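You operate a simulated robot arm through the tools that you are given. There is no shell and no other tool. Be economical: measure what you need, move in short steps, check, and stop when the job is done.

The job below is to be done with a simulated two-armed robot. You get a single attempt, and the scene is never put back.

TASK
Stack the carton marked "clips" from the teal table on top of the carton marked "spares". Then push the bottom counter drawer shut. Then open the right glass door, put the chip carton labelled "NEW" from the top of the glass case on the right half of the glass case, then shut the door. Then open the left glass door, put the receiver plug that says "keys" from the top of the glass case on the left half of the glass case, then shut the door. Then put one of the dust caps from the top of the glass case on top of the white block there. The order counts. Set down upright: chip carton.

The check looks at the end state, three seconds after you hand in, the way a careful person would. Anything else that was tipped, shoved, dropped, spilled or broken makes it a failure. A push-on lid holds only when it is set on centred and level and pressed home; a screw cap is set on level and turned clockwise until tight.

THE ROBOT
Two 7-joint arms with two-finger parallel grippers on one trunk, on a base that drives. Base frame: it is fixed to the floor where the robot stands at the start and does not move with it; the origin is under the middle of the robot, x ahead of it, y to its left, z up. Units: cm, degrees, N and s.
The left shoulder is at the start at [5, 18.7, 108.5], the right one opposite. With the tool pointing down near the work surface each hand reaches from about 10 to 66 cm from the robot's upright axis, wherever it stands, measured 20 degrees to its own side. Places, roughly: beige carton, grey carton [75, 0, 75]; bottom counter drawer [400, 210, 40]; chip carton [400, 300, 100]; dust cap (3x2x5 cm) [410, 320, 110]; left glass door [390, 350, 80]; left half of the glass case (50x24 cm) [414, 348, 64]; receiver plug [400, 325, 100]; right glass door [400, 290, 80]; right half of the glass case (50x24 cm) [414, 290, 64]; white block [425, 350, 100]. Payload 3.43 kg a hand.
The tool frame of a hand sits at the grasp point between the pads (the TCP): z along the fingers, y along the line on which they close. The tips reach 3 cm beyond it. Largest opening 9.4 cm; finger width 2.8, thickness 1; the body of the gripper, 5 by 9.6 cm, starts 5.5 cm behind the TCP.
Orientation is told as [roll, pitch, yaw] about the base's x, y, z axes, in that order, counted from this pose: with the fingers straight down and closing along the base's y, the tool's x points along the base's -x, its y along +y and its z along -z.

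THE INTERFACE
- The arms move only by the tool play_rows. It takes "left_steps", "right_steps" or both (then of equal length, played together; a hand with none holds still); each is a list of rows, each an object of numbers (a shift or turn left out is 0, a gripper value left out holds the last): "grip": the opening in per cent of the stroke, from 0 (shut) to 100 (fully open); "x", "y", "z": the shift along the base's x, y, z in units of 150 mm (1.0 is 150 mm); "ax", "ay", "az": the turn, a rotation vector about the base's x, y, z in units of 60 degrees (1.0 is 60 degrees). In form: [{"grip": .., "x": .., "y": .., "z": .., "ax": .., "ay": .., "az": ..}, ...]. A call has 1 to 10 rows; each row is the pose to reach, as a shift and turn from the pose commanded when the call began. A call with a number of a shift or a turn outside -1 to 1 is refused whole. A row lasts 0.2 s, in which the tool goes at most 5 cm and 8.6 degrees; a call with a longer step from one row to the next is refused whole, and so is a gripper value outside its range. Where a pose cannot be reached the arm comes as near as it can. A force on the tool above 40 N (or 10 N above the force at the start of the call, whichever is more), or a blocked arm, ends the call early, and 0.2 s more pass. The fingers move at their own pace (about 15.3 cm/s each) and stop on an object; they squeeze with about 37 N. The grip force told is the motor's: it shows also when the fingers shut on nothing. Time passes only in rows, and 0.2 s behind the last, so rows that repeat a pose let the fingers close. The reply holds the time, the measured pose of the TCP, the force on the tool along the base axes, the opening and the grip force, in the units named above and with some noise, with the torque about the TCP (base axes, N m) and any sound that the robot's microphone picked up.
- Cameras (640 x 400 px; columns grow to the right, rows downward): "scene" is now at [13.75, 0.43, 125.52]; the picture's right is [0.10, -1.00, 0.00], its down [-0.40, -0.04, -0.91] and it looks along [0.91, 0.09, -0.40] (base axes); focal length 260 px, centre (320, 200). "left" rides on the left gripper at [7.6, -1.4, -10.2] in its tool frame; the picture's right is [0.18, 0.98, 0.00], its down [-0.75, 0.14, -0.64] and it looks along [-0.63, 0.12, 0.77] (tool axes); focal length 243 px, centre (320, 200). "right" rides on the right gripper at [7.6, 1.4, -10.2] in its tool frame; the picture's right is [-0.18, 0.98, 0.00], its down [-0.75, -0.14, -0.64] and it looks along [-0.63, -0.12, 0.77] (tool axes); focal length 243 px, centre (320, 200). There is no depth. A picture from a camera that has moved, and an enlarged one, comes with that camera's place and axes in the base frame and with its lens. The place of the scene camera against the robot may be out by one fixed shift of up to 2.5 cm in any direction.
- capture(camera): a new picture of that camera. It takes no simulated time.
- slide_trunk(by): slides the trunk up (or, below 0, down) by that many cm; the arms and the scene camera ride with it, the base frame stays. It gives what a move gives, with no picture.
- base_move(legs): drives the robot by 1 to 6 legs, each [ahead, left, turn to the left] in cm, cm and degrees, along the robot's own axes; the way and the turn of a leg run together, so that a leg with both is an arc; at most 150 cm and 180 degrees a leg. The arms and the cameras ride along, it lands a little off, and it stops where it bumps. It gives what a move gives.
- head_to(pan, tilt): turns the head with the scene camera to pan (to the left, within 80 degrees either way) and tilt (down, from -29 to 69), counted from straight ahead of the robot. It gives what a move gives.
- inspect(camera, box): a new picture of the part [left, top, right, bottom] of that camera's present view, enlarged. It takes no simulated time.
- sign_off(): hands the job in; it is judged then, once.

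Go step by step. Nothing tells you exact positions but the pictures and the camera data: compare them with the known pose of the tool, close in by small moves and look again before you grip or let go. The budget is 196 turns and 184 pictures, counting those below and the enlarged ones. Unless the task says otherwise, let go and move clear before handing in, and close with one line.

The tools are called after "Emit:" by a JSON object that holds its "api" and its "payload". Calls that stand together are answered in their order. play_rows: Moves the arms, as the interface text tells. Its arguments: {"type":"object","properties":{"left_steps":{"type":"array"},"right_steps":{"type":"array"}},"required":[]} The other tools are called the same way: slide_trunk (by) slides the trunk up or down; base_move (legs) drives the base; head_to (pan, tilt) turns the head that bears the scene camera; capture (camera) takes a picture; inspect (camera, box) takes an enlarged picture of a part of a camera's view; sign_off () hands the job in.

At the start:

```text
time_s: 0.0
left_position: [40.25, 29.81, 107.63]
left_ee_rot: [0.1, 0.0, 0.0]
left_ft_force: [-0.1, -0.2, 0.4]
left_ft_torque: [-0.02, 0.03, -0.01]
left_grip_width: 9.37
left_grasp_force: 0.0
right_position: [39.46, -8.57, 113.68]
right_ee_rot: [0.0, 0.0, 0.0]
right_ft_force: [-0.3, 0.7, -0.1]
right_ft_torque: [-0.02, 0.0, 0.03]
right_grip_width: 9.42
right_grasp_force: 0.1
trunk travel left (down, up): [-30.0, 13.2]
robot x, y, heading: [-0.27, 0.12, 0.3]
head pan, tilt: [5.6, 23.9]
```

scene: 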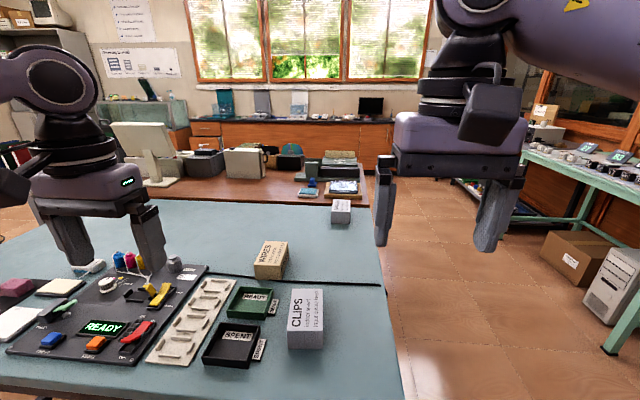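
right: 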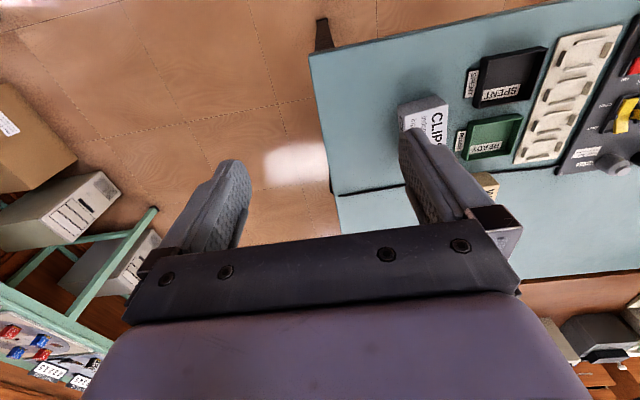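
left: 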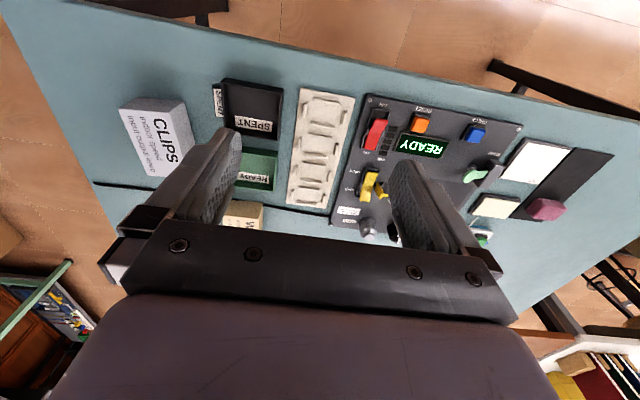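

I see the teal table with a grey "CLIPS" carton, a beige carton and another small carton further off. I'll enlarge the view to read the labels.

Emit:
{"api": "inspect", "payload": {"camera": "scene", "box": [220, 180, 380, 370]}}

Emit:
{"api": "inspect", "payload": {"camera": "left", "box": [80, 60, 300, 260]}}

```text
2.11 times, centred on (300, 275) of scene
camera zoom: at [13.75, 0.43, 125.52], right [0.1, -1.0, 0.0], down [-0.4, -0.04, -0.91], along [0.91, 0.09, -0.4], focal length 547 px, centre (362, 42)
```

zoom: 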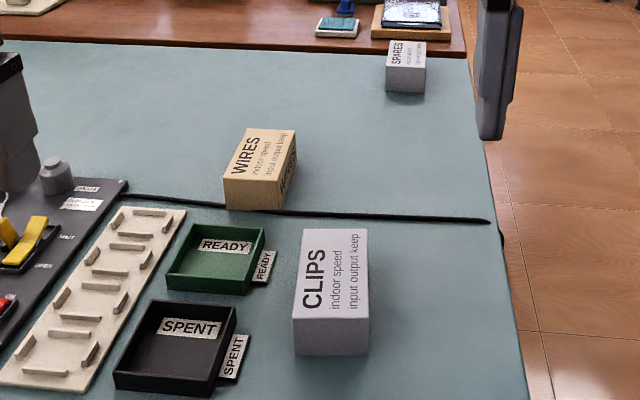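

```text
2.00 times, centred on (190, 160) of left
camera zoom: at [32.59, 28.3, 117.79], right [-0.18, 0.98, 0.0], down [0.75, 0.14, 0.64], along [0.63, 0.12, -0.77], focal length 485 px, centre (580, 280)
```

zoom: 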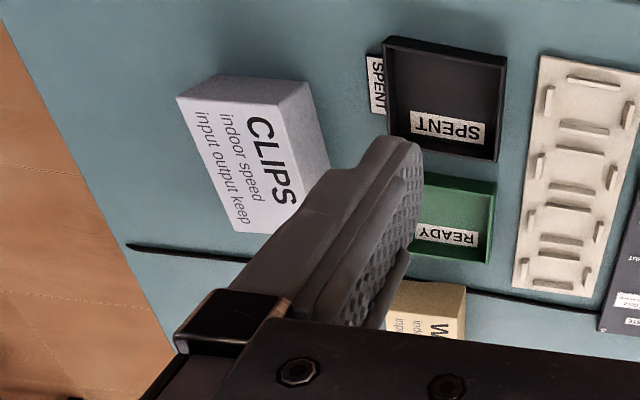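

The grey CLIPS carton is near [54, 6, 78] with its label on top. The SPARES carton is at the far right corner of the teal table, near [113, 1, 77]. I bring the right hand above CLIPS to measure it.

Emit:
{"api": "play_rows", "payload": {"right_steps": [{"x": 0.13, "y": 0.18, "z": -0.13}, {"x": 0.26, "y": 0.36, "z": -0.26}, {"x": 0.4, "y": 0.54, "z": -0.4}, {"x": 0.53, "y": 0.72, "z": -0.53}, {"x": 0.6, "y": 0.9, "z": -0.6}]}}

Emit:
{"api": "capture", "payload": {"camera": "right"}}

Emit:
{"api": "capture", "payload": {"camera": "scene"}}

```text
time_s: 1.2
left_position: [40.22, 29.83, 107.63]
left_ee_rot: [0.1, 0.0, 0.0]
left_ft_force: [-0.3, 0.3, 0.0]
left_ft_torque: [-0.01, -0.01, 0.01]
left_grip_width: 9.4
left_grasp_force: 0.1
right_position: [48.39, 4.84, 104.81]
right_ee_rot: [0.0, 0.0, -0.1]
right_ft_force: [-0.9, 0.7, 0.0]
right_ft_torque: [0.0, 0.0, -0.01]
right_grip_width: 9.41
right_grasp_force: 0.0
trunk travel left (down, up): [-30.0, 13.2]
robot x, y, heading: [-0.13, -0.09, -0.3]
head pan, tilt: [5.6, 23.9]
```

```text
178 pictures are left
camera right: at [40.79, 6.24, 114.86], right [0.18, 0.98, 0.0], down [0.75, -0.14, 0.64], along [0.63, -0.12, -0.77], focal length 243 px, centre (320, 200)
```

right: 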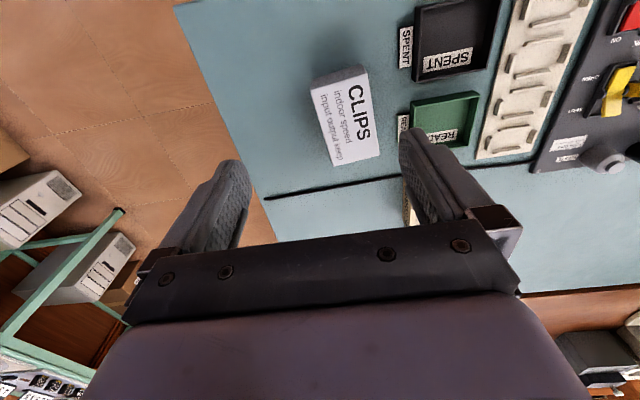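

```text
177 pictures are left
camera scene: at [13.75, 0.48, 125.52], right [0.1, -1.0, 0.0], down [-0.4, -0.04, -0.91], along [0.91, 0.09, -0.4], focal length 260 px, centre (320, 200)
```

scene: 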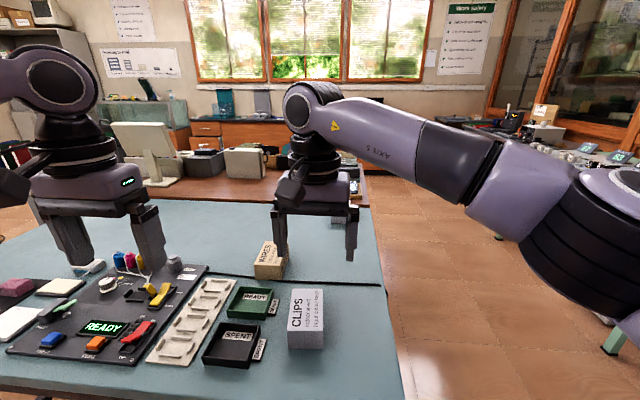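

CLIPS measures about 10.7 x 6.8 x 5 cm. Its top is at z≈83.8 and its centre near [54.3, 7.4], turned about +6°. I move above it and check.

Emit:
{"api": "play_rows", "payload": {"right_steps": [{"x": 0.13, "y": 0.06, "z": -0.25, "az": 0.1, "grip": 100}, {"x": 0.26, "y": 0.12, "z": -0.5, "az": 0.1}, {"x": 0.394, "y": 0.17, "z": -0.75, "az": 0.1}, {"x": 0.394, "y": 0.17, "z": -0.853, "az": 0.1}]}}

Emit:
{"api": "capture", "payload": {"camera": "right"}}

Emit:
{"api": "capture", "payload": {"camera": "left"}}

```text
time_s: 2.4
left_position: [40.19, 29.67, 107.6]
left_ee_rot: [0.0, 0.0, 0.0]
left_ft_force: [0.3, 0.3, -0.8]
left_ft_torque: [0.03, -0.03, 0.01]
left_grip_width: 9.39
left_grasp_force: 0.0
right_position: [55.86, 4.05, 92.44]
right_ee_rot: [0.5, -0.8, 3.1]
right_ft_force: [-0.5, 0.7, -0.8]
right_ft_torque: [0.0, 0.0, -0.01]
right_grip_width: 9.39
right_grasp_force: 0.0
right hand out of reach, approached as far as the arm can: row 3, 4
trunk travel left (down, up): [-30.0, 13.2]
robot x, y, heading: [-0.2, -0.05, -0.2]
head pan, tilt: [5.6, 23.9]
stopped in row 4 (right hand): the arm was blocked; the commanded pose is now the measured one
```

```text
176 pictures are left
camera right: at [48.03, 4.8, 102.62], right [0.13, 0.99, 0.01], down [0.75, -0.11, 0.65], along [0.65, -0.08, -0.76], focal length 243 px, centre (320, 200)
```

right: 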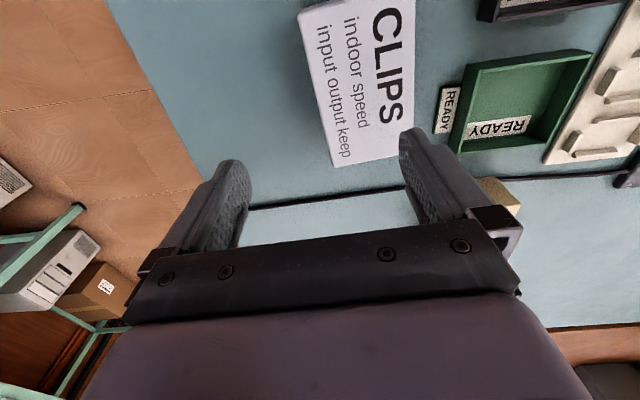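

```text
175 pictures are left
camera left: at [32.58, 28.28, 117.8], right [-0.18, 0.98, 0.0], down [0.75, 0.14, 0.64], along [0.63, 0.12, -0.77], focal length 243 px, centre (320, 200)
```

left: 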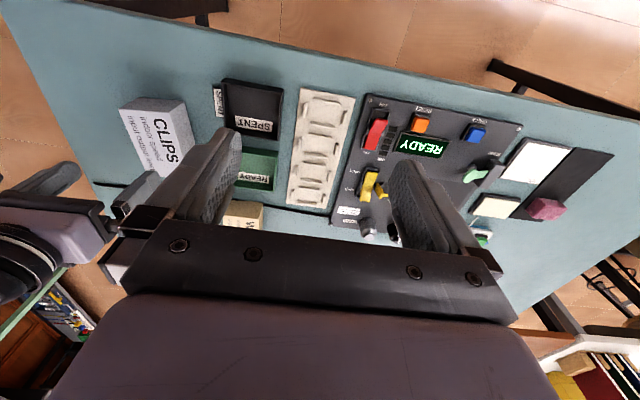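

The right arm cannot reach that far across the body. I shift the base to the right, where CLIPS lies better for the right hand.

Emit:
{"api": "base_move", "payload": {"legs": [[0, -20, 0]]}}

Emit:
{"api": "capture", "payload": {"camera": "right"}}

Emit:
{"api": "capture", "payload": {"camera": "scene"}}

```text
time_s: 4.8
left_position: [40.18, 9.67, 107.68]
left_ee_rot: [0.0, 0.0, 0.3]
left_ft_force: [-0.3, -0.8, 0.1]
left_ft_torque: [-0.03, 0.02, 0.01]
left_grip_width: 9.4
left_grasp_force: 0.1
right_position: [55.95, -16.07, 92.52]
right_ee_rot: [0.4, -0.6, 3.4]
right_ft_force: [-0.6, 0.3, -0.2]
right_ft_torque: [-0.03, 0.01, -0.01]
right_grip_width: 9.41
right_grasp_force: 0.0
trunk travel left (down, up): [-30.0, 13.2]
robot x, y, heading: [-0.2, -20.61, 0.3]
head pan, tilt: [5.6, 23.9]
```

```text
174 pictures are left
camera right: at [48.02, -15.29, 102.63], right [0.12, 0.99, 0.01], down [0.75, -0.1, 0.65], along [0.65, -0.07, -0.76], focal length 243 px, centre (320, 200)
```

right: 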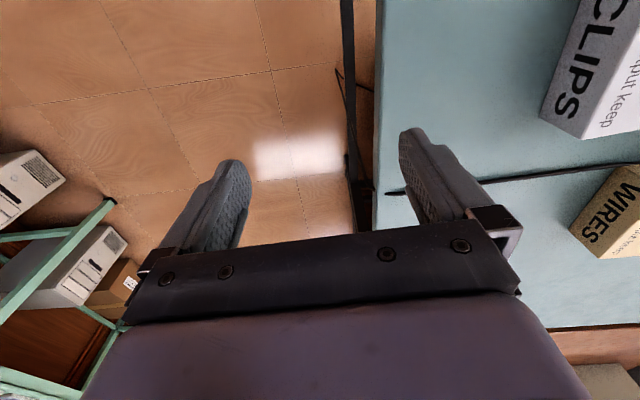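

```text
173 pictures are left
camera scene: at [13.8, -19.9, 125.52], right [0.1, -0.99, 0.0], down [-0.4, -0.04, -0.91], along [0.91, 0.09, -0.4], focal length 260 px, centre (320, 200)
```

scene: 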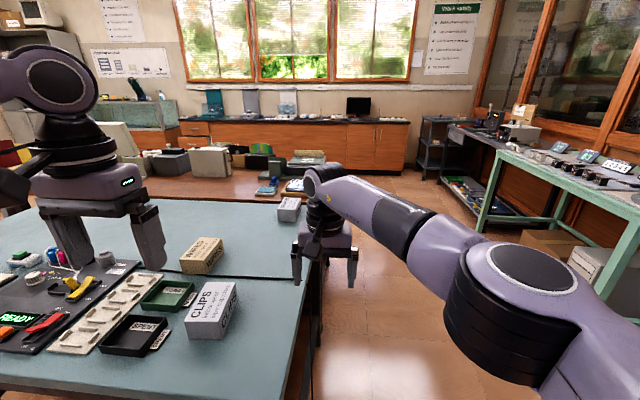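

I had the side wrong: CLIPS now lies ideally for the left hand, so I'll use that one. I pull the right hand back and bring the left above CLIPS.

Emit:
{"api": "play_rows", "payload": {"left_steps": [{"x": 0.19, "y": -0.03, "z": -0.2, "az": 0.04}, {"x": 0.38, "y": -0.06, "z": -0.4, "az": 0.09}, {"x": 0.57, "y": -0.09, "z": -0.6, "az": 0.09}, {"x": 0.76, "y": -0.12, "z": -0.8, "az": 0.09}, {"x": 0.941, "y": -0.151, "z": -0.9, "az": 0.09}, {"x": 0.941, "y": -0.151, "z": -0.9, "az": 0.09}], "right_steps": [{"x": -0.16, "y": -0.12, "z": 0.18}, {"x": -0.32, "y": -0.24, "z": 0.36}, {"x": -0.5, "y": -0.36, "z": 0.54}, {"x": -0.66, "y": -0.48, "z": 0.72}, {"x": -0.82, "y": -0.6, "z": 0.9}, {"x": -1, "y": -0.7, "z": 1}]}}

Emit:
{"api": "capture", "payload": {"camera": "left"}}

Emit:
{"api": "capture", "payload": {"camera": "scene"}}

```text
time_s: 6.2
left_position: [54.3, 7.22, 94.19]
left_ee_rot: [0.0, -0.2, 5.6]
left_ft_force: [-0.3, -0.8, 0.8]
left_ft_torque: [-0.01, -0.02, 0.03]
left_grip_width: 9.42
left_grasp_force: 0.1
right_position: [40.83, -26.58, 107.64]
right_ee_rot: [0.5, -0.7, 3.5]
right_ft_force: [0.0, -0.3, -0.5]
right_ft_torque: [-0.02, 0.01, 0.0]
right_grip_width: 9.41
right_grasp_force: 0.1
trunk travel left (down, up): [-30.0, 13.2]
robot x, y, heading: [-0.07, -20.82, 0.3]
head pan, tilt: [5.6, 23.9]
```

```text
172 pictures are left
camera left: at [46.97, 5.11, 104.3], right [-0.28, 0.96, 0.0], down [0.73, 0.21, 0.64], along [0.62, 0.18, -0.77], focal length 243 px, centre (320, 200)
```

left: 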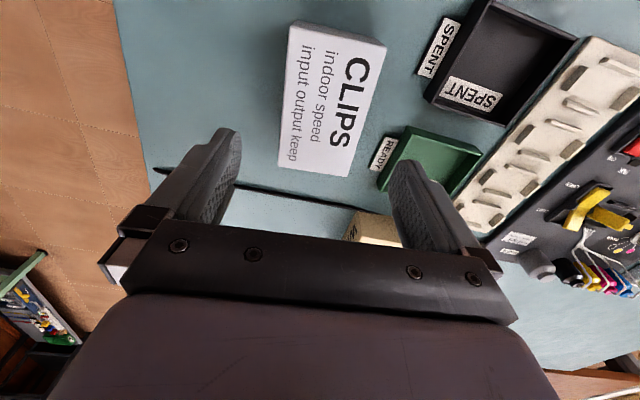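

```text
171 pictures are left
camera scene: at [13.75, -19.9, 125.53], right [0.1, -0.99, 0.0], down [-0.4, -0.04, -0.91], along [0.91, 0.09, -0.4], focal length 260 px, centre (320, 200)
```

scene: 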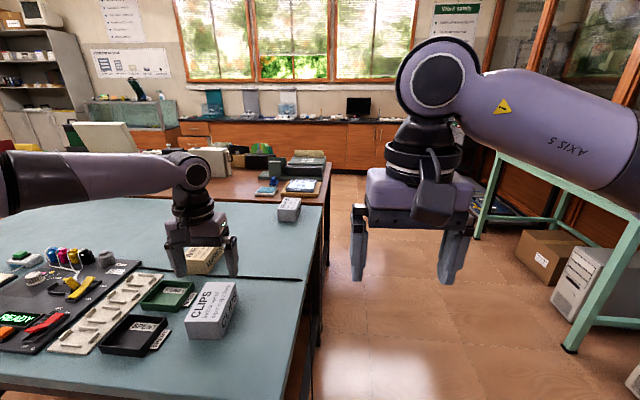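

The measurements agree: CLIPS is centred near [54.4, 7.5] with yaw about 5.5°. I descend around it and close.

Emit:
{"api": "play_rows", "payload": {"left_steps": [{"x": 0.005, "y": 0.015, "z": -0.25}, {"x": 0.005, "y": 0.015, "z": -0.5}, {"x": 0.005, "y": 0.015, "z": -0.713}, {"x": 0.005, "y": 0.015, "z": -0.713}]}}

Emit:
{"api": "capture", "payload": {"camera": "left"}}

Emit:
{"api": "inspect", "payload": {"camera": "scene", "box": [120, 180, 320, 360]}}

```text
time_s: 7.2
left_position: [52.17, 8.7, 85.44]
left_ee_rot: [-0.3, -0.8, 5.8]
left_ft_force: [7.3, -0.1, 24.3]
left_ft_torque: [-1.11, -0.02, 0.32]
left_grip_width: 9.39
left_grasp_force: 0.0
left hand out of reach, approached as far as the arm can: row 1, 2, 3, 4
right_position: [40.88, -26.57, 107.74]
right_ee_rot: [0.6, -0.8, 3.4]
right_ft_force: [0.4, 0.7, 0.9]
right_ft_torque: [0.0, 0.0, 0.01]
right_grip_width: 9.41
right_grasp_force: 0.1
trunk travel left (down, up): [-30.0, 13.2]
robot x, y, heading: [0.18, -20.53, 0.4]
head pan, tilt: [5.6, 23.9]
```

```text
170 pictures are left
camera left: at [44.57, 6.53, 95.53], right [-0.28, 0.96, -0.01], down [0.73, 0.22, 0.65], along [0.63, 0.18, -0.76], focal length 243 px, centre (320, 200)
```

left: 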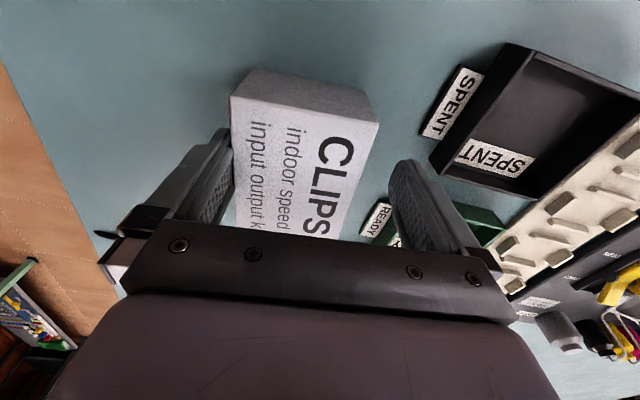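

```text
2.22 times, centred on (220, 270) of scene
camera zoom: at [13.68, -19.97, 125.58], right [0.1, -0.99, 0.0], down [-0.4, -0.04, -0.92], along [0.91, 0.09, -0.4], focal length 577 px, centre (542, 44)
```

zoom: 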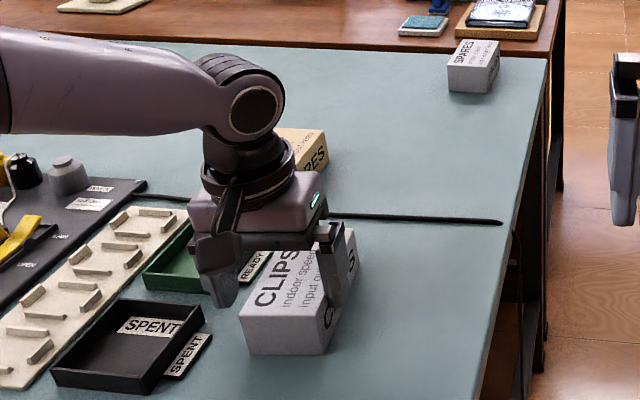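

The arm ran out of reach, swung toward the robot, and its right finger now rests on the carton's edge. I raise it at once, then lower the trunk for better reach.

Emit:
{"api": "play_rows", "payload": {"left_steps": [{"z": 0.15}, {"z": 0.4}, {"z": 0.7}]}}

Emit:
{"api": "capture", "payload": {"camera": "left"}}

```text
time_s: 8.0
left_position: [51.92, 8.56, 95.49]
left_ee_rot: [0.0, 0.1, 5.7]
left_ft_force: [-0.4, 0.6, 0.8]
left_ft_torque: [0.01, 0.03, -0.02]
left_grip_width: 9.41
left_grasp_force: 0.0
right_position: [41.09, -26.39, 107.58]
right_ee_rot: [0.5, -0.8, 3.4]
right_ft_force: [0.0, -0.3, 0.0]
right_ft_torque: [0.0, -0.01, -0.02]
right_grip_width: 9.37
right_grasp_force: 0.2
trunk travel left (down, up): [-30.0, 13.2]
robot x, y, heading: [0.13, -20.43, 0.1]
head pan, tilt: [5.6, 23.9]
```

```text
168 pictures are left
camera left: at [44.55, 6.46, 105.73], right [-0.28, 0.96, 0.0], down [0.74, 0.21, 0.64], along [0.62, 0.18, -0.77], focal length 243 px, centre (320, 200)
```

left: 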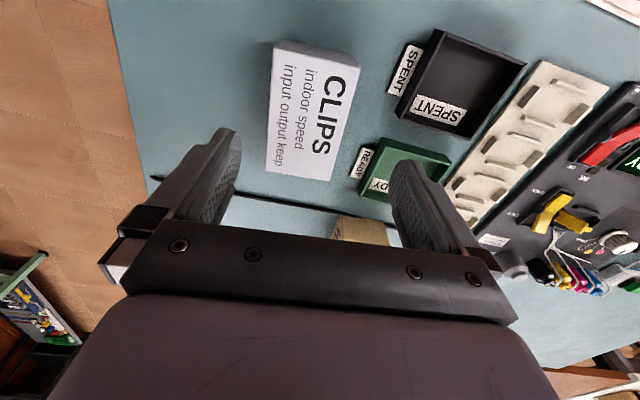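

The carton still looks flat and in place. I raise the left hand, then lower the trunk and shift the base a bit left.

Emit:
{"api": "play_rows", "payload": {"left_steps": [{"x": -0.1, "z": 0.3}, {"x": -0.2, "z": 0.6}, {"x": -0.3, "z": 0.9}, {"x": -0.3, "z": 1}]}}

Emit:
{"api": "slide_trunk", "payload": {"by": -12}}

Emit:
{"api": "base_move", "payload": {"legs": [[0, 7, 0]]}}

```text
time_s: 9.0
left_position: [47.51, 8.68, 110.45]
left_ee_rot: [-0.1, 0.1, 5.6]
left_ft_force: [-0.2, -0.1, 0.3]
left_ft_torque: [0.01, 0.03, -0.01]
left_grip_width: 9.37
left_grasp_force: 0.0
right_position: [41.02, -26.48, 107.56]
right_ee_rot: [0.5, -0.7, 3.3]
right_ft_force: [-0.4, -0.6, 0.5]
right_ft_torque: [0.01, -0.01, -0.01]
right_grip_width: 9.41
right_grasp_force: 0.2
trunk travel left (down, up): [-30.0, 13.2]
robot x, y, heading: [-0.02, -20.47, 0.3]
head pan, tilt: [5.6, 23.9]
```

```text
time_s: 10.5
left_position: [47.43, 8.71, 98.45]
left_ee_rot: [0.0, 0.0, 5.7]
left_ft_force: [0.0, 0.7, -0.4]
left_ft_torque: [-0.01, 0.02, -0.01]
left_grip_width: 9.39
left_grasp_force: 0.2
right_position: [40.96, -26.41, 95.64]
right_ee_rot: [0.4, -0.7, 3.5]
right_ft_force: [0.3, 0.2, -1.0]
right_ft_torque: [-0.03, 0.0, 0.03]
right_grip_width: 9.4
right_grasp_force: 0.1
trunk travel left (down, up): [-18.0, 25.2]
robot x, y, heading: [-0.05, -20.55, 0.1]
head pan, tilt: [5.6, 23.9]
```

```text
time_s: 11.8
left_position: [47.38, 15.58, 98.37]
left_ee_rot: [0.0, 0.0, 5.8]
left_ft_force: [0.4, -0.8, -0.6]
left_ft_torque: [0.01, 0.0, 0.01]
left_grip_width: 9.4
left_grasp_force: 0.1
right_position: [40.96, -19.53, 95.64]
right_ee_rot: [0.5, -0.7, 3.5]
right_ft_force: [0.1, 0.2, 0.2]
right_ft_torque: [0.01, 0.01, 0.0]
right_grip_width: 9.41
right_grasp_force: 0.2
trunk travel left (down, up): [-18.0, 25.2]
robot x, y, heading: [0.23, -13.6, 0.5]
head pan, tilt: [5.6, 23.9]
```

Next I bring the left hand over CLIPS and look again.

Emit:
{"api": "play_rows", "payload": {"left_steps": [{"x": 0.15, "y": -0.18, "z": -0.16}, {"x": 0.3, "y": -0.36, "z": -0.32}, {"x": 0.44, "y": -0.533, "z": -0.49}, {"x": 0.44, "y": -0.533, "z": -0.49}]}}

Emit:
{"api": "capture", "payload": {"camera": "left"}}

```text
time_s: 12.8
left_position: [51.76, 9.22, 90.69]
left_ee_rot: [0.1, 0.0, 5.8]
left_ft_force: [-0.1, 0.3, 0.1]
left_ft_torque: [0.01, 0.0, 0.0]
left_grip_width: 9.4
left_grasp_force: 0.1
left hand out of reach, approached as far as the arm can: row 3, 4
right_position: [40.99, -19.64, 95.6]
right_ee_rot: [0.5, -0.8, 3.5]
right_ft_force: [-0.2, -0.2, 0.0]
right_ft_torque: [-0.01, -0.03, 0.02]
right_grip_width: 9.41
right_grasp_force: 0.0
trunk travel left (down, up): [-18.0, 25.2]
robot x, y, heading: [-0.12, -13.49, 0.4]
head pan, tilt: [5.6, 23.9]
```

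```text
167 pictures are left
camera left: at [44.26, 7.07, 100.96], right [-0.28, 0.96, 0.0], down [0.73, 0.22, 0.64], along [0.62, 0.18, -0.77], focal length 243 px, centre (320, 200)
```

left: 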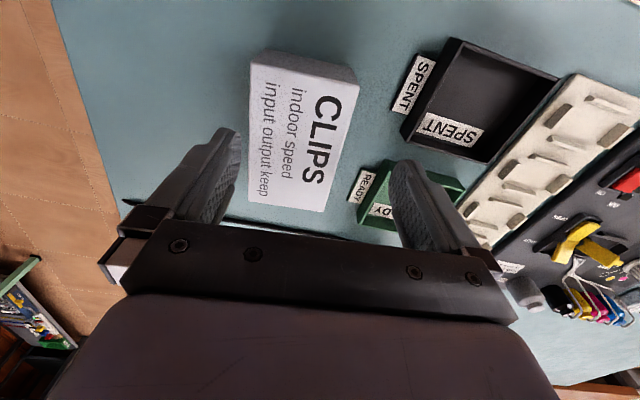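

The left hand is at its reach limit. I look down to check the gap between the base and the table before edging forward.

Emit:
{"api": "head_to", "payload": {"pan": 0, "tilt": 69}}

Emit:
{"api": "capture", "payload": {"camera": "scene"}}

```text
time_s: 13.9
left_position: [51.74, 9.21, 90.71]
left_ee_rot: [0.0, -0.1, 5.6]
left_ft_force: [0.0, 0.8, -0.5]
left_ft_torque: [-0.01, 0.02, 0.01]
left_grip_width: 9.42
left_grasp_force: 0.0
right_position: [41.0, -19.53, 95.6]
right_ee_rot: [0.5, -0.7, 3.5]
right_ft_force: [-0.4, 0.2, 0.6]
right_ft_torque: [0.0, 0.04, -0.02]
right_grip_width: 9.41
right_grasp_force: 0.2
trunk travel left (down, up): [-18.0, 25.2]
robot x, y, heading: [0.19, -13.17, 0.5]
head pan, tilt: [0.0, 68.8]
```

```text
166 pictures are left
camera scene: at [10.16, -13.93, 107.4], right [0.01, -1.0, 0.0], down [-0.93, -0.01, -0.36], along [0.36, 0.0, -0.93], focal length 260 px, centre (320, 200)
```

scene: 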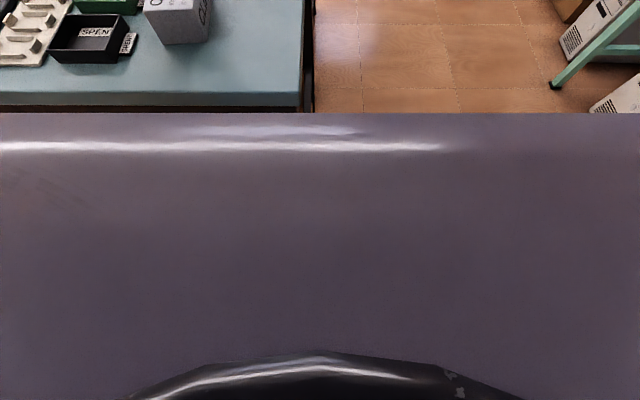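

The table edge is near x≈36 and the body appears to end well short of it. I edge forward 5 cm.

Emit:
{"api": "base_move", "payload": {"legs": [[5, 0, 0]]}}

Emit:
{"api": "capture", "payload": {"camera": "left"}}

```text
time_s: 14.8
left_position: [56.62, 9.35, 90.71]
left_ee_rot: [0.0, -0.1, 5.7]
left_ft_force: [0.0, 0.1, -0.2]
left_ft_torque: [-0.01, 0.02, -0.03]
left_grip_width: 9.39
left_grasp_force: 0.1
right_position: [45.95, -19.39, 95.62]
right_ee_rot: [0.5, -0.8, 3.5]
right_ft_force: [0.5, -0.2, 0.0]
right_ft_torque: [0.01, 0.0, -0.04]
right_grip_width: 9.4
right_grasp_force: 0.1
trunk travel left (down, up): [-18.0, 25.2]
robot x, y, heading: [5.14, -13.51, 0.5]
head pan, tilt: [0.0, 68.8]
```

```text
165 pictures are left
camera left: at [49.23, 7.07, 100.96], right [-0.28, 0.96, 0.0], down [0.74, 0.22, 0.64], along [0.62, 0.18, -0.77], focal length 243 px, centre (320, 200)
```

left: 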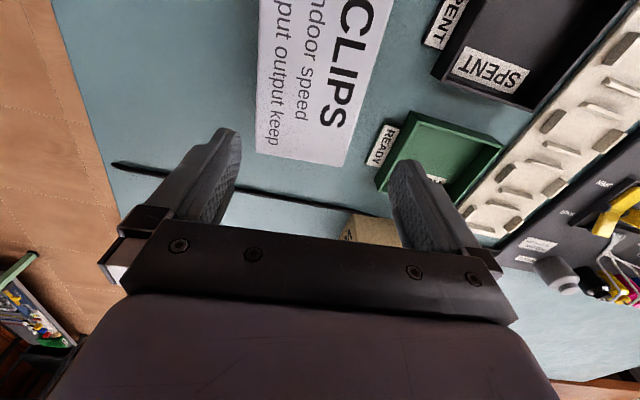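

The carton's centre now comes out near [54.0, 7.9]. I align over it, go down partway and check.

Emit:
{"api": "play_rows", "payload": {"left_steps": [{"x": -0.175, "y": -0.093, "z": 0}, {"x": -0.175, "y": -0.093, "z": -0.18}, {"x": -0.175, "y": -0.093, "z": -0.18}]}}

Emit:
{"api": "capture", "payload": {"camera": "left"}}

```text
time_s: 15.6
left_position: [53.94, 7.97, 88.05]
left_ee_rot: [-0.2, -0.1, 5.7]
left_ft_force: [0.6, -0.8, 0.1]
left_ft_torque: [-0.02, 0.03, -0.02]
left_grip_width: 9.4
left_grasp_force: 0.0
right_position: [45.85, -19.57, 95.56]
right_ee_rot: [0.5, -0.7, 3.4]
right_ft_force: [0.2, -0.1, 0.1]
right_ft_torque: [0.02, 0.02, -0.03]
right_grip_width: 9.41
right_grasp_force: 0.1
trunk travel left (down, up): [-18.0, 25.2]
robot x, y, heading: [5.29, -13.68, 0.4]
head pan, tilt: [0.0, 68.8]
```

```text
164 pictures are left
camera left: at [46.49, 5.66, 98.2], right [-0.28, 0.96, 0.0], down [0.73, 0.22, 0.64], along [0.62, 0.18, -0.77], focal length 243 px, centre (320, 200)
```

left: 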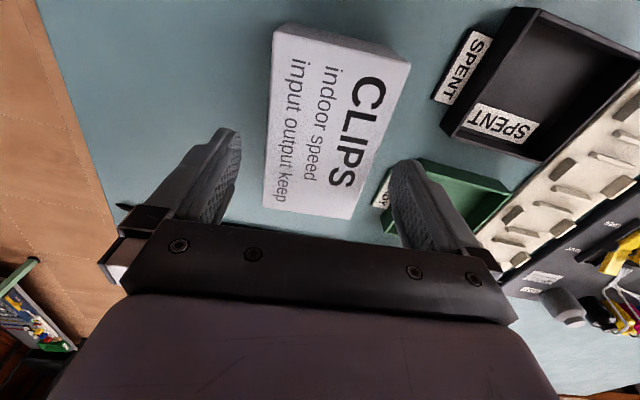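

It is aligned. I descend to grip height and close.

Emit:
{"api": "play_rows", "payload": {"left_steps": [{"z": -0.15}, {"z": -0.3}, {"z": -0.3}, {"z": -0.3, "grip": 0}, {"z": -0.3, "grip": 0}, {"z": -0.3, "grip": 0}]}}

Emit:
{"api": "capture", "payload": {"camera": "left"}}

```text
time_s: 17.0
left_position: [53.9, 7.83, 83.57]
left_ee_rot: [-0.1, -0.1, 5.7]
left_ft_force: [0.5, -0.3, 0.0]
left_ft_torque: [0.02, -0.14, -0.02]
left_grip_width: 7.16
left_grasp_force: 36.7
right_position: [45.94, -19.57, 95.67]
right_ee_rot: [0.5, -0.7, 3.4]
right_ft_force: [-0.6, 0.0, 0.2]
right_ft_torque: [0.0, -0.01, 0.0]
right_grip_width: 9.39
right_grasp_force: 0.1
trunk travel left (down, up): [-18.0, 25.2]
robot x, y, heading: [5.05, -13.35, 0.3]
head pan, tilt: [0.0, 68.8]
```

```text
163 pictures are left
camera left: at [46.46, 5.68, 93.74], right [-0.28, 0.96, 0.0], down [0.73, 0.22, 0.64], along [0.62, 0.18, -0.77], focal length 243 px, centre (320, 200)
```

left: 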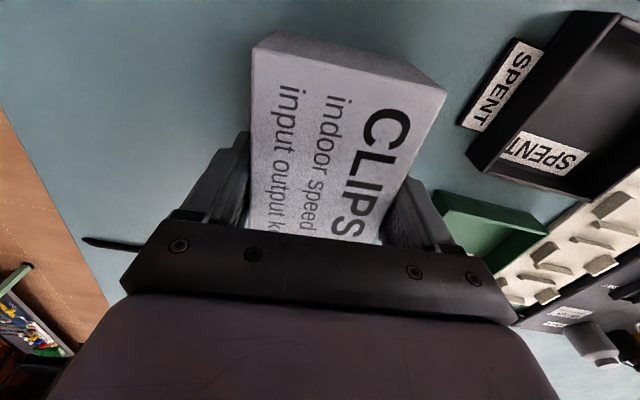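

CLIPS is gripped at 7.2 cm. I lift it and pull it toward me.

Emit:
{"api": "play_rows", "payload": {"left_steps": [{"z": 0.2, "grip": 0}, {"z": 0.45, "x": -0.1}, {"z": 0.7, "x": -0.25}, {"z": 0.9, "x": -0.4}, {"z": 1.0, "x": -0.6}]}}

Emit:
{"api": "head_to", "payload": {"pan": 0, "tilt": 25}}

Emit:
{"api": "capture", "payload": {"camera": "scene"}}

```text
time_s: 18.2
left_position: [45.1, 7.85, 98.63]
left_ee_rot: [-0.1, 0.1, 5.7]
left_ft_force: [-0.4, 0.0, -1.8]
left_ft_torque: [-0.01, -0.01, 0.0]
left_grip_width: 7.19
left_grasp_force: 37.2
right_position: [45.83, -19.49, 95.63]
right_ee_rot: [0.5, -0.7, 3.5]
right_ft_force: [-0.4, 0.7, -0.2]
right_ft_torque: [0.01, 0.0, 0.0]
right_grip_width: 9.4
right_grasp_force: 0.0
trunk travel left (down, up): [-18.0, 25.2]
robot x, y, heading: [5.14, -13.68, 0.3]
head pan, tilt: [0.0, 68.8]
```

```text
time_s: 19.3
left_position: [45.25, 7.74, 98.57]
left_ee_rot: [0.0, -0.1, 5.6]
left_ft_force: [-0.5, -0.9, -1.7]
left_ft_torque: [0.06, -0.02, 0.01]
left_grip_width: 7.2
left_grasp_force: 37.2
right_position: [45.9, -19.54, 95.63]
right_ee_rot: [0.5, -0.7, 3.4]
right_ft_force: [0.1, -0.8, 0.0]
right_ft_torque: [0.01, -0.02, -0.05]
right_grip_width: 9.4
right_grasp_force: 0.1
trunk travel left (down, up): [-18.0, 25.2]
robot x, y, heading: [5.0, -13.52, 0.2]
head pan, tilt: [0.0, 25.0]
```

```text
162 pictures are left
camera scene: at [18.73, -13.88, 113.33], right [0.01, -1.0, 0.0], down [-0.42, 0.0, -0.91], along [0.91, 0.0, -0.42], focal length 260 px, centre (320, 200)
```

scene: 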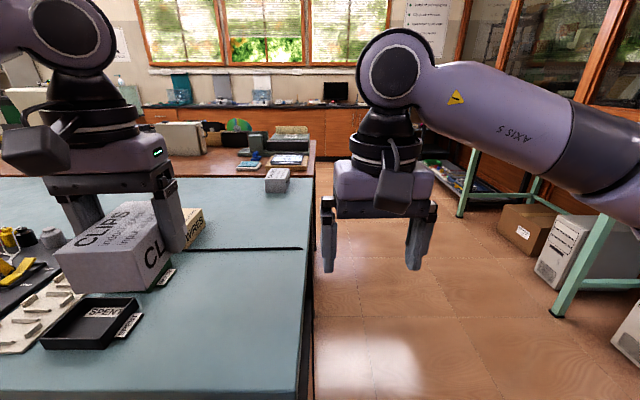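

SPARES is near [100, 0.5] and the right aisle is clear. I drive out to the right of the table and then forward alongside it.

Emit:
{"api": "base_move", "payload": {"legs": [[-5, 0, 0], [0, -32, 0], [60, 0, 0]]}}

Emit:
{"api": "head_to", "payload": {"pan": 40, "tilt": 35}}

Emit:
{"api": "capture", "payload": {"camera": "scene"}}

Emit:
{"api": "capture", "payload": {"camera": "left"}}

```text
time_s: 26.2
left_position: [99.62, -23.76, 98.64]
left_ee_rot: [-0.1, -0.1, 5.9]
left_ft_force: [0.2, -0.4, -2.1]
left_ft_torque: [0.0, 0.03, -0.02]
left_grip_width: 7.2
left_grasp_force: 36.8
right_position: [100.55, -51.15, 95.75]
right_ee_rot: [0.6, -0.7, 3.6]
right_ft_force: [0.5, -0.3, -0.8]
right_ft_torque: [0.0, 0.02, 0.0]
right_grip_width: 9.38
right_grasp_force: 0.0
trunk travel left (down, up): [-18.0, 25.2]
robot x, y, heading: [59.71, -45.27, 0.4]
head pan, tilt: [0.0, 25.0]
```

```text
time_s: 27.3
left_position: [99.62, -23.69, 98.61]
left_ee_rot: [-0.1, -0.1, 5.9]
left_ft_force: [0.4, 0.1, -2.1]
left_ft_torque: [0.01, -0.03, 0.0]
left_grip_width: 7.2
left_grasp_force: 37.7
right_position: [100.49, -51.17, 95.52]
right_ee_rot: [0.6, -0.6, 3.6]
right_ft_force: [0.1, -0.2, -0.1]
right_ft_torque: [-0.03, 0.01, 0.01]
right_grip_width: 9.42
right_grasp_force: 0.0
trunk travel left (down, up): [-18.0, 25.2]
robot x, y, heading: [59.38, -45.1, 0.6]
head pan, tilt: [40.0, 35.0]
```

```text
161 pictures are left
camera scene: at [70.78, -39.86, 111.76], right [0.65, -0.76, 0.0], down [-0.44, -0.37, -0.82], along [0.62, 0.53, -0.57], focal length 260 px, centre (320, 200)
```

scene: 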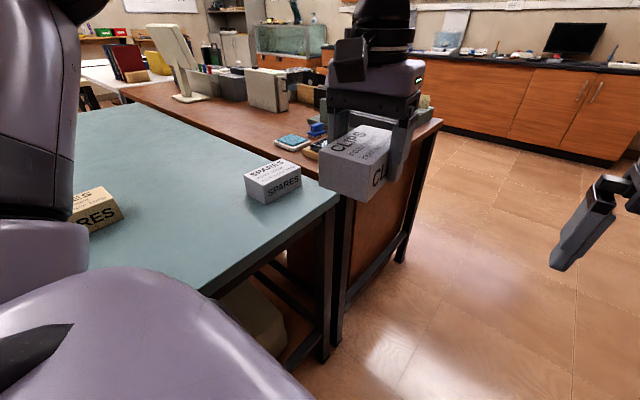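

```text
160 pictures are left
camera left: at [92.22, -25.96, 108.79], right [-0.28, 0.96, 0.0], down [0.73, 0.22, 0.64], along [0.62, 0.18, -0.77], focal length 243 px, centre (320, 200)
```

left: 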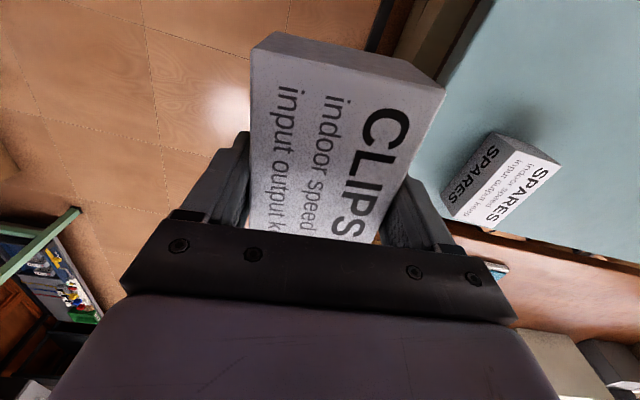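

I enlarge both views of SPARES to measure it.

Emit:
{"api": "inspect", "payload": {"camera": "left", "box": [420, 110, 600, 250]}}

Emit:
{"api": "inspect", "payload": {"camera": "scene", "box": [220, 140, 350, 225]}}

```text
2.86 times, centred on (510, 180) of left
camera zoom: at [92.22, -25.96, 108.79], right [-0.28, 0.96, 0.0], down [0.73, 0.22, 0.64], along [0.62, 0.18, -0.77], focal length 693 px, centre (-223, 257)
```

zoom: 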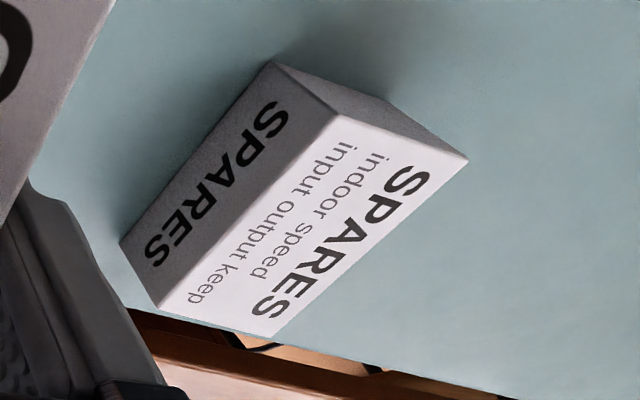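

```text
4.71 times, centred on (285, 182) of scene
camera zoom: at [70.78, -39.86, 111.76], right [0.65, -0.76, 0.0], down [-0.44, -0.37, -0.82], along [0.62, 0.53, -0.57], focal length 1222 px, centre (485, 282)
```

zoom: 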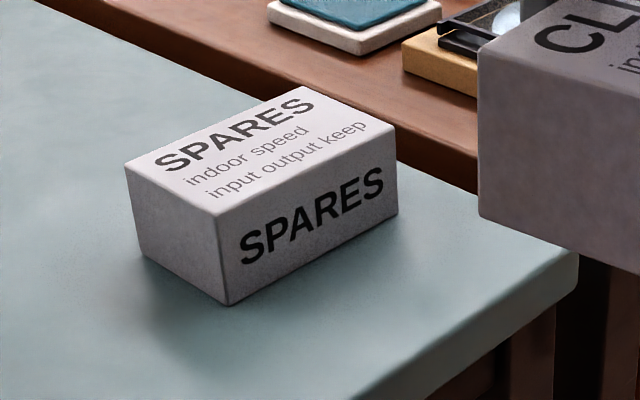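

SPARES measures about 11.2 x 7.1 x 4.9 cm, centred near [104.6, 2.6] with yaw about 0. I drive 8 cm ahead for reach, then swing CLIPS over it at a safe height.

Emit:
{"api": "base_move", "payload": {"legs": [[8, 0, 0]]}}

Emit:
{"api": "play_rows", "payload": {"left_steps": [{"y": 0.3, "az": -0.03}, {"y": 0.6, "az": -0.06}, {"y": 0.9, "x": -0.1, "az": -0.1}]}}

Emit:
{"api": "capture", "payload": {"camera": "left"}}

```text
time_s: 28.3
left_position: [107.68, -23.75, 98.59]
left_ee_rot: [0.0, -0.2, 5.7]
left_ft_force: [-0.4, -0.1, -1.8]
left_ft_torque: [0.0, -0.02, 0.01]
left_grip_width: 7.18
left_grasp_force: 37.1
right_position: [108.49, -51.12, 95.58]
right_ee_rot: [0.4, -0.7, 3.6]
right_ft_force: [0.4, 0.5, -0.9]
right_ft_torque: [0.0, -0.01, 0.01]
right_grip_width: 9.4
right_grasp_force: 0.1
trunk travel left (down, up): [-18.0, 25.2]
robot x, y, heading: [67.68, -45.4, 0.1]
head pan, tilt: [40.0, 35.0]
```

```text
time_s: 29.1
left_position: [106.4, -10.13, 98.52]
left_ee_rot: [-0.1, 0.0, -0.3]
left_ft_force: [0.1, -0.3, -2.5]
left_ft_torque: [0.01, 0.01, 0.0]
left_grip_width: 7.18
left_grasp_force: 36.9
right_position: [108.5, -51.08, 95.78]
right_ee_rot: [0.5, -0.7, 3.6]
right_ft_force: [0.1, 0.1, -0.2]
right_ft_torque: [0.04, 0.05, -0.05]
right_grip_width: 9.39
right_grasp_force: 0.1
trunk travel left (down, up): [-18.0, 25.2]
robot x, y, heading: [67.64, -45.22, 0.3]
head pan, tilt: [40.0, 35.0]
```

```text
157 pictures are left
camera left: at [98.77, -11.51, 108.72], right [-0.18, 0.98, 0.0], down [0.75, 0.14, 0.64], along [0.63, 0.11, -0.77], focal length 243 px, centre (320, 200)
```

left: 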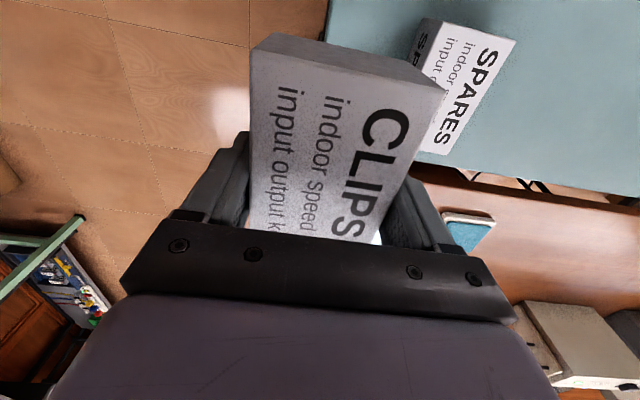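

The second measurement puts SPARES' centre near [104.4, 2.35]. I move CLIPS directly over it.

Emit:
{"api": "play_rows", "payload": {"left_steps": [{"x": -0.04, "y": 0.28}, {"x": -0.08, "y": 0.56}, {"x": -0.12, "y": 0.832, "az": 0.005}, {"x": -0.12, "y": 0.832, "z": -0.23, "az": 0.005}, {"x": -0.12, "y": 0.832, "z": -0.23, "az": 0.005}]}}

Emit:
{"api": "capture", "payload": {"camera": "left"}}

Emit:
{"api": "capture", "payload": {"camera": "scene"}}

```text
time_s: 30.3
left_position: [104.46, 2.21, 94.87]
left_ee_rot: [0.1, -0.1, 0.0]
left_ft_force: [-0.2, 0.2, -0.8]
left_ft_torque: [0.01, -0.01, -0.02]
left_grip_width: 7.21
left_grasp_force: 37.3
right_position: [108.59, -51.09, 95.58]
right_ee_rot: [0.5, -0.8, 3.5]
right_ft_force: [0.0, 0.2, 0.8]
right_ft_torque: [0.04, 0.0, 0.02]
right_grip_width: 9.4
right_grasp_force: 0.1
trunk travel left (down, up): [-18.0, 25.2]
robot x, y, heading: [67.48, -45.06, 0.2]
head pan, tilt: [40.0, 35.0]
```

```text
156 pictures are left
camera left: at [96.86, 0.73, 105.12], right [-0.19, 0.98, 0.0], down [0.75, 0.14, 0.64], along [0.63, 0.12, -0.77], focal length 243 px, centre (320, 200)
```

left: 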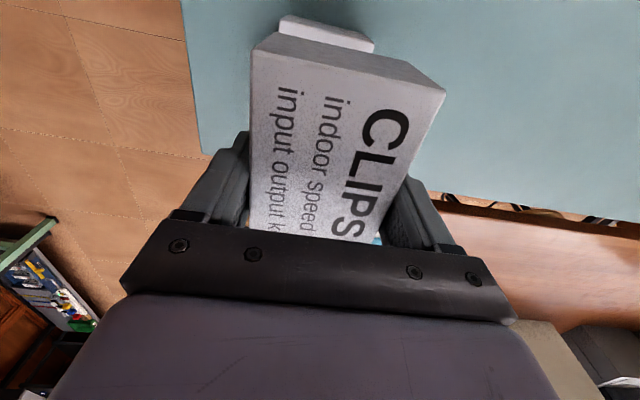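

```text
155 pictures are left
camera scene: at [78.82, -39.79, 111.76], right [0.65, -0.76, 0.0], down [-0.44, -0.37, -0.82], along [0.62, 0.53, -0.57], focal length 260 px, centre (320, 200)
```

scene: 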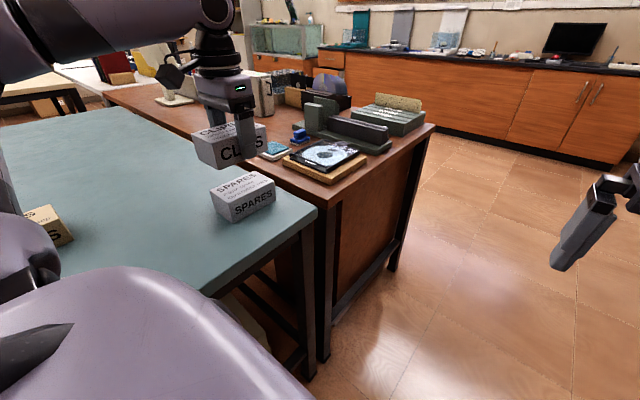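

CLIPS hangs squarely above SPARES. I lower it gently until contact.

Emit:
{"api": "play_rows", "payload": {"left_steps": [{"z": -0.2}, {"z": -0.36}, {"z": -0.4}, {"z": -0.415}, {"z": -0.43}, {"z": -0.43}]}}

Emit:
{"api": "inspect", "payload": {"camera": "scene", "box": [150, 80, 310, 240]}}

```text
time_s: 31.7
left_position: [104.41, 2.27, 88.52]
left_ee_rot: [0.0, -0.1, 0.2]
left_ft_force: [-0.9, 0.0, -2.0]
left_ft_torque: [0.0, -0.02, -0.01]
left_grip_width: 7.2
left_grasp_force: 37.6
right_position: [108.48, -51.17, 95.72]
right_ee_rot: [0.5, -0.7, 3.5]
right_ft_force: [-0.1, 0.1, 0.3]
right_ft_torque: [0.03, 0.0, 0.0]
right_grip_width: 9.42
right_grasp_force: 0.1
trunk travel left (down, up): [-18.0, 25.2]
robot x, y, heading: [67.37, -45.33, 0.7]
head pan, tilt: [40.0, 35.0]
```

```text
2.50 times, centred on (230, 160) of scene
camera zoom: at [78.82, -39.8, 111.76], right [0.65, -0.76, 0.0], down [-0.44, -0.37, -0.82], along [0.62, 0.53, -0.57], focal length 649 px, centre (545, 300)
```

zoom: 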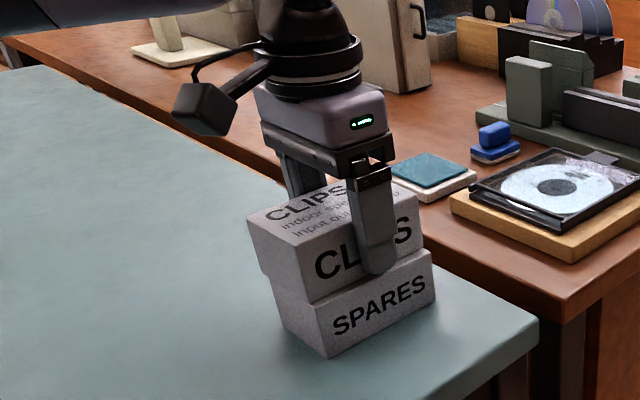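

It is very close, with no contact yet, and CLIPS sits about half a centimetre toward -x. I correct that and ease down until I feel contact.

Emit:
{"api": "play_rows", "payload": {"left_steps": [{"x": 0.03, "y": -0.01, "z": 0}, {"x": 0.03, "y": -0.01, "z": -0.012}, {"x": 0.03, "y": -0.01, "z": -0.024}, {"x": 0.03, "y": -0.01, "z": -0.036}]}}

Emit:
{"api": "inspect", "payload": {"camera": "scene", "box": [190, 130, 280, 190]}}

```text
time_s: 32.7
left_position: [104.87, 2.01, 88.47]
left_ee_rot: [0.1, -0.5, 0.2]
left_ft_force: [3.5, 4.3, 22.2]
left_ft_torque: [-0.21, 0.97, -0.13]
left_grip_width: 7.19
left_grasp_force: 37.5
right_position: [108.45, -51.19, 95.66]
right_ee_rot: [0.7, -0.8, 3.5]
right_ft_force: [0.8, -0.4, 0.3]
right_ft_torque: [-0.07, 0.03, 0.03]
right_grip_width: 9.4
right_grasp_force: 0.0
trunk travel left (down, up): [-18.0, 25.2]
robot x, y, heading: [67.55, -45.4, 0.4]
head pan, tilt: [40.0, 35.0]
```

```text
6.67 times, centred on (235, 160) of scene
camera zoom: at [78.75, -39.91, 111.82], right [0.65, -0.76, 0.0], down [-0.44, -0.37, -0.82], along [0.62, 0.53, -0.57], focal length 1731 px, centre (887, 467)
```

zoom: 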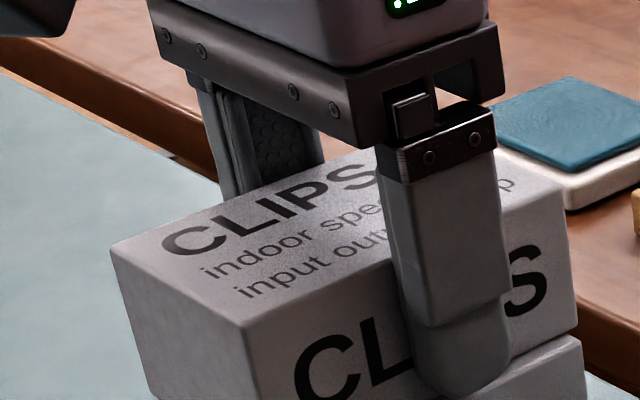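

Contact felt. I ease off the pressing and open the fingers, then rise.

Emit:
{"api": "play_rows", "payload": {"left_steps": [{"z": 0.022}, {"z": 0.022, "grip": 60}, {"z": 0.022, "grip": 100}, {"z": 0.022, "grip": 100}, {"z": 0.25}, {"z": 0.5}, {"z": 0.7}]}}

Emit:
{"api": "inspect", "payload": {"camera": "scene", "box": [170, 110, 300, 240]}}

```text
time_s: 34.3
left_position: [104.89, 2.22, 98.68]
left_ee_rot: [0.0, -0.1, 0.1]
left_ft_force: [0.4, 0.5, -0.3]
left_ft_torque: [0.03, -0.03, -0.01]
left_grip_width: 9.42
left_grasp_force: 0.1
right_position: [108.51, -51.15, 95.63]
right_ee_rot: [0.5, -0.8, 3.5]
right_ft_force: [0.5, 0.5, 0.4]
right_ft_torque: [-0.05, -0.01, 0.01]
right_grip_width: 9.4
right_grasp_force: 0.1
trunk travel left (down, up): [-18.0, 25.2]
robot x, y, heading: [67.63, -45.29, 0.1]
head pan, tilt: [40.0, 35.0]
```

```text
3.08 times, centred on (235, 175) of scene
camera zoom: at [78.81, -39.82, 111.76], right [0.65, -0.76, 0.0], down [-0.44, -0.37, -0.82], along [0.62, 0.53, -0.57], focal length 799 px, centre (582, 277)
```

zoom: 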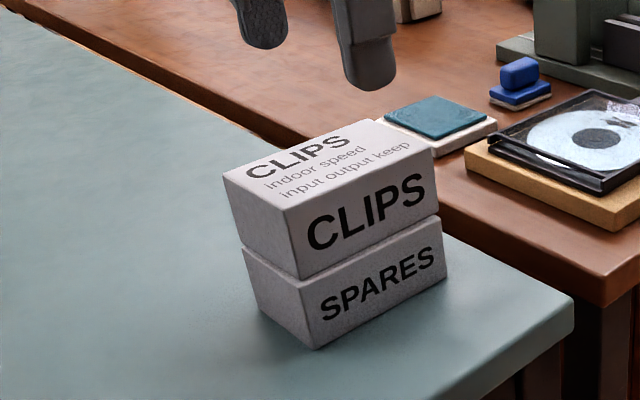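

The stack stands well. I retract the left hand off the table and look ahead for the way to the counter.

Emit:
{"api": "play_rows", "payload": {"left_steps": [{"y": -0.25, "z": 0.1}, {"y": -0.5, "z": 0.2}, {"y": -0.75, "z": 0.2}, {"y": -1, "z": 0.2}, {"y": -1, "x": -0.3, "z": 0.2}]}}

Emit:
{"api": "play_rows", "payload": {"left_steps": [{"y": -0.3}, {"y": -0.6}]}}

Emit:
{"api": "head_to", "payload": {"pan": 25, "tilt": 10}}

Emit:
{"api": "capture", "payload": {"camera": "scene"}}

```text
time_s: 35.5
left_position: [100.12, -12.92, 101.63]
left_ee_rot: [-0.2, -0.1, 0.1]
left_ft_force: [0.1, 0.5, 0.5]
left_ft_torque: [0.0, 0.0, 0.0]
left_grip_width: 9.4
left_grasp_force: 0.1
right_position: [108.52, -50.96, 95.61]
right_ee_rot: [0.5, -0.7, 3.6]
right_ft_force: [0.9, 0.1, -0.4]
right_ft_torque: [0.0, 0.02, 0.0]
right_grip_width: 9.4
right_grasp_force: 0.0
trunk travel left (down, up): [-18.0, 25.2]
robot x, y, heading: [67.11, -45.0, 0.9]
head pan, tilt: [40.0, 35.0]
```

```text
time_s: 36.1
left_position: [100.22, -22.06, 101.65]
left_ee_rot: [0.0, -0.1, 0.2]
left_ft_force: [-0.3, 0.3, 0.2]
left_ft_torque: [0.0, 0.03, 0.04]
left_grip_width: 9.39
left_grasp_force: 0.1
right_position: [108.58, -51.23, 95.63]
right_ee_rot: [0.6, -0.7, 3.4]
right_ft_force: [-0.3, -1.1, 0.7]
right_ft_torque: [-0.01, -0.02, 0.01]
right_grip_width: 9.42
right_grasp_force: 0.1
trunk travel left (down, up): [-18.0, 25.2]
robot x, y, heading: [67.47, -44.96, 0.5]
head pan, tilt: [40.0, 35.0]
```

```text
time_s: 37.0
left_position: [100.21, -21.91, 101.58]
left_ee_rot: [0.0, 0.0, 0.1]
left_ft_force: [0.0, 0.3, 0.9]
left_ft_torque: [0.01, -0.02, 0.01]
left_grip_width: 9.42
left_grasp_force: 0.0
right_position: [108.51, -51.01, 95.67]
right_ee_rot: [0.5, -0.7, 3.4]
right_ft_force: [-0.3, -0.6, -0.4]
right_ft_torque: [0.03, -0.04, -0.04]
right_grip_width: 9.41
right_grasp_force: 0.1
trunk travel left (down, up): [-18.0, 25.2]
robot x, y, heading: [67.56, -44.79, 0.4]
head pan, tilt: [25.0, 10.0]
```

```text
151 pictures are left
camera scene: at [80.5, -41.52, 115.77], right [0.43, -0.9, 0.0], down [-0.16, -0.07, -0.98], along [0.89, 0.42, -0.17], focal length 260 px, centre (320, 200)
```

scene: 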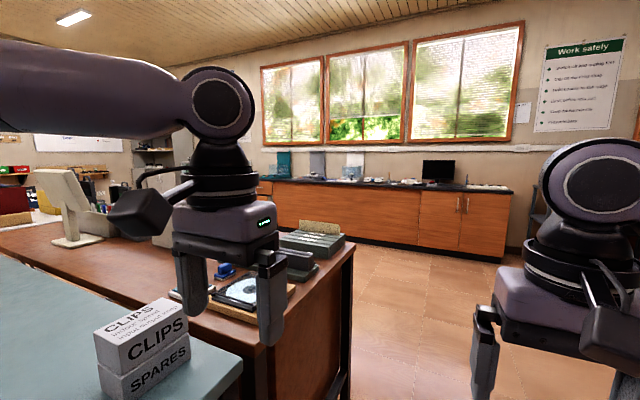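

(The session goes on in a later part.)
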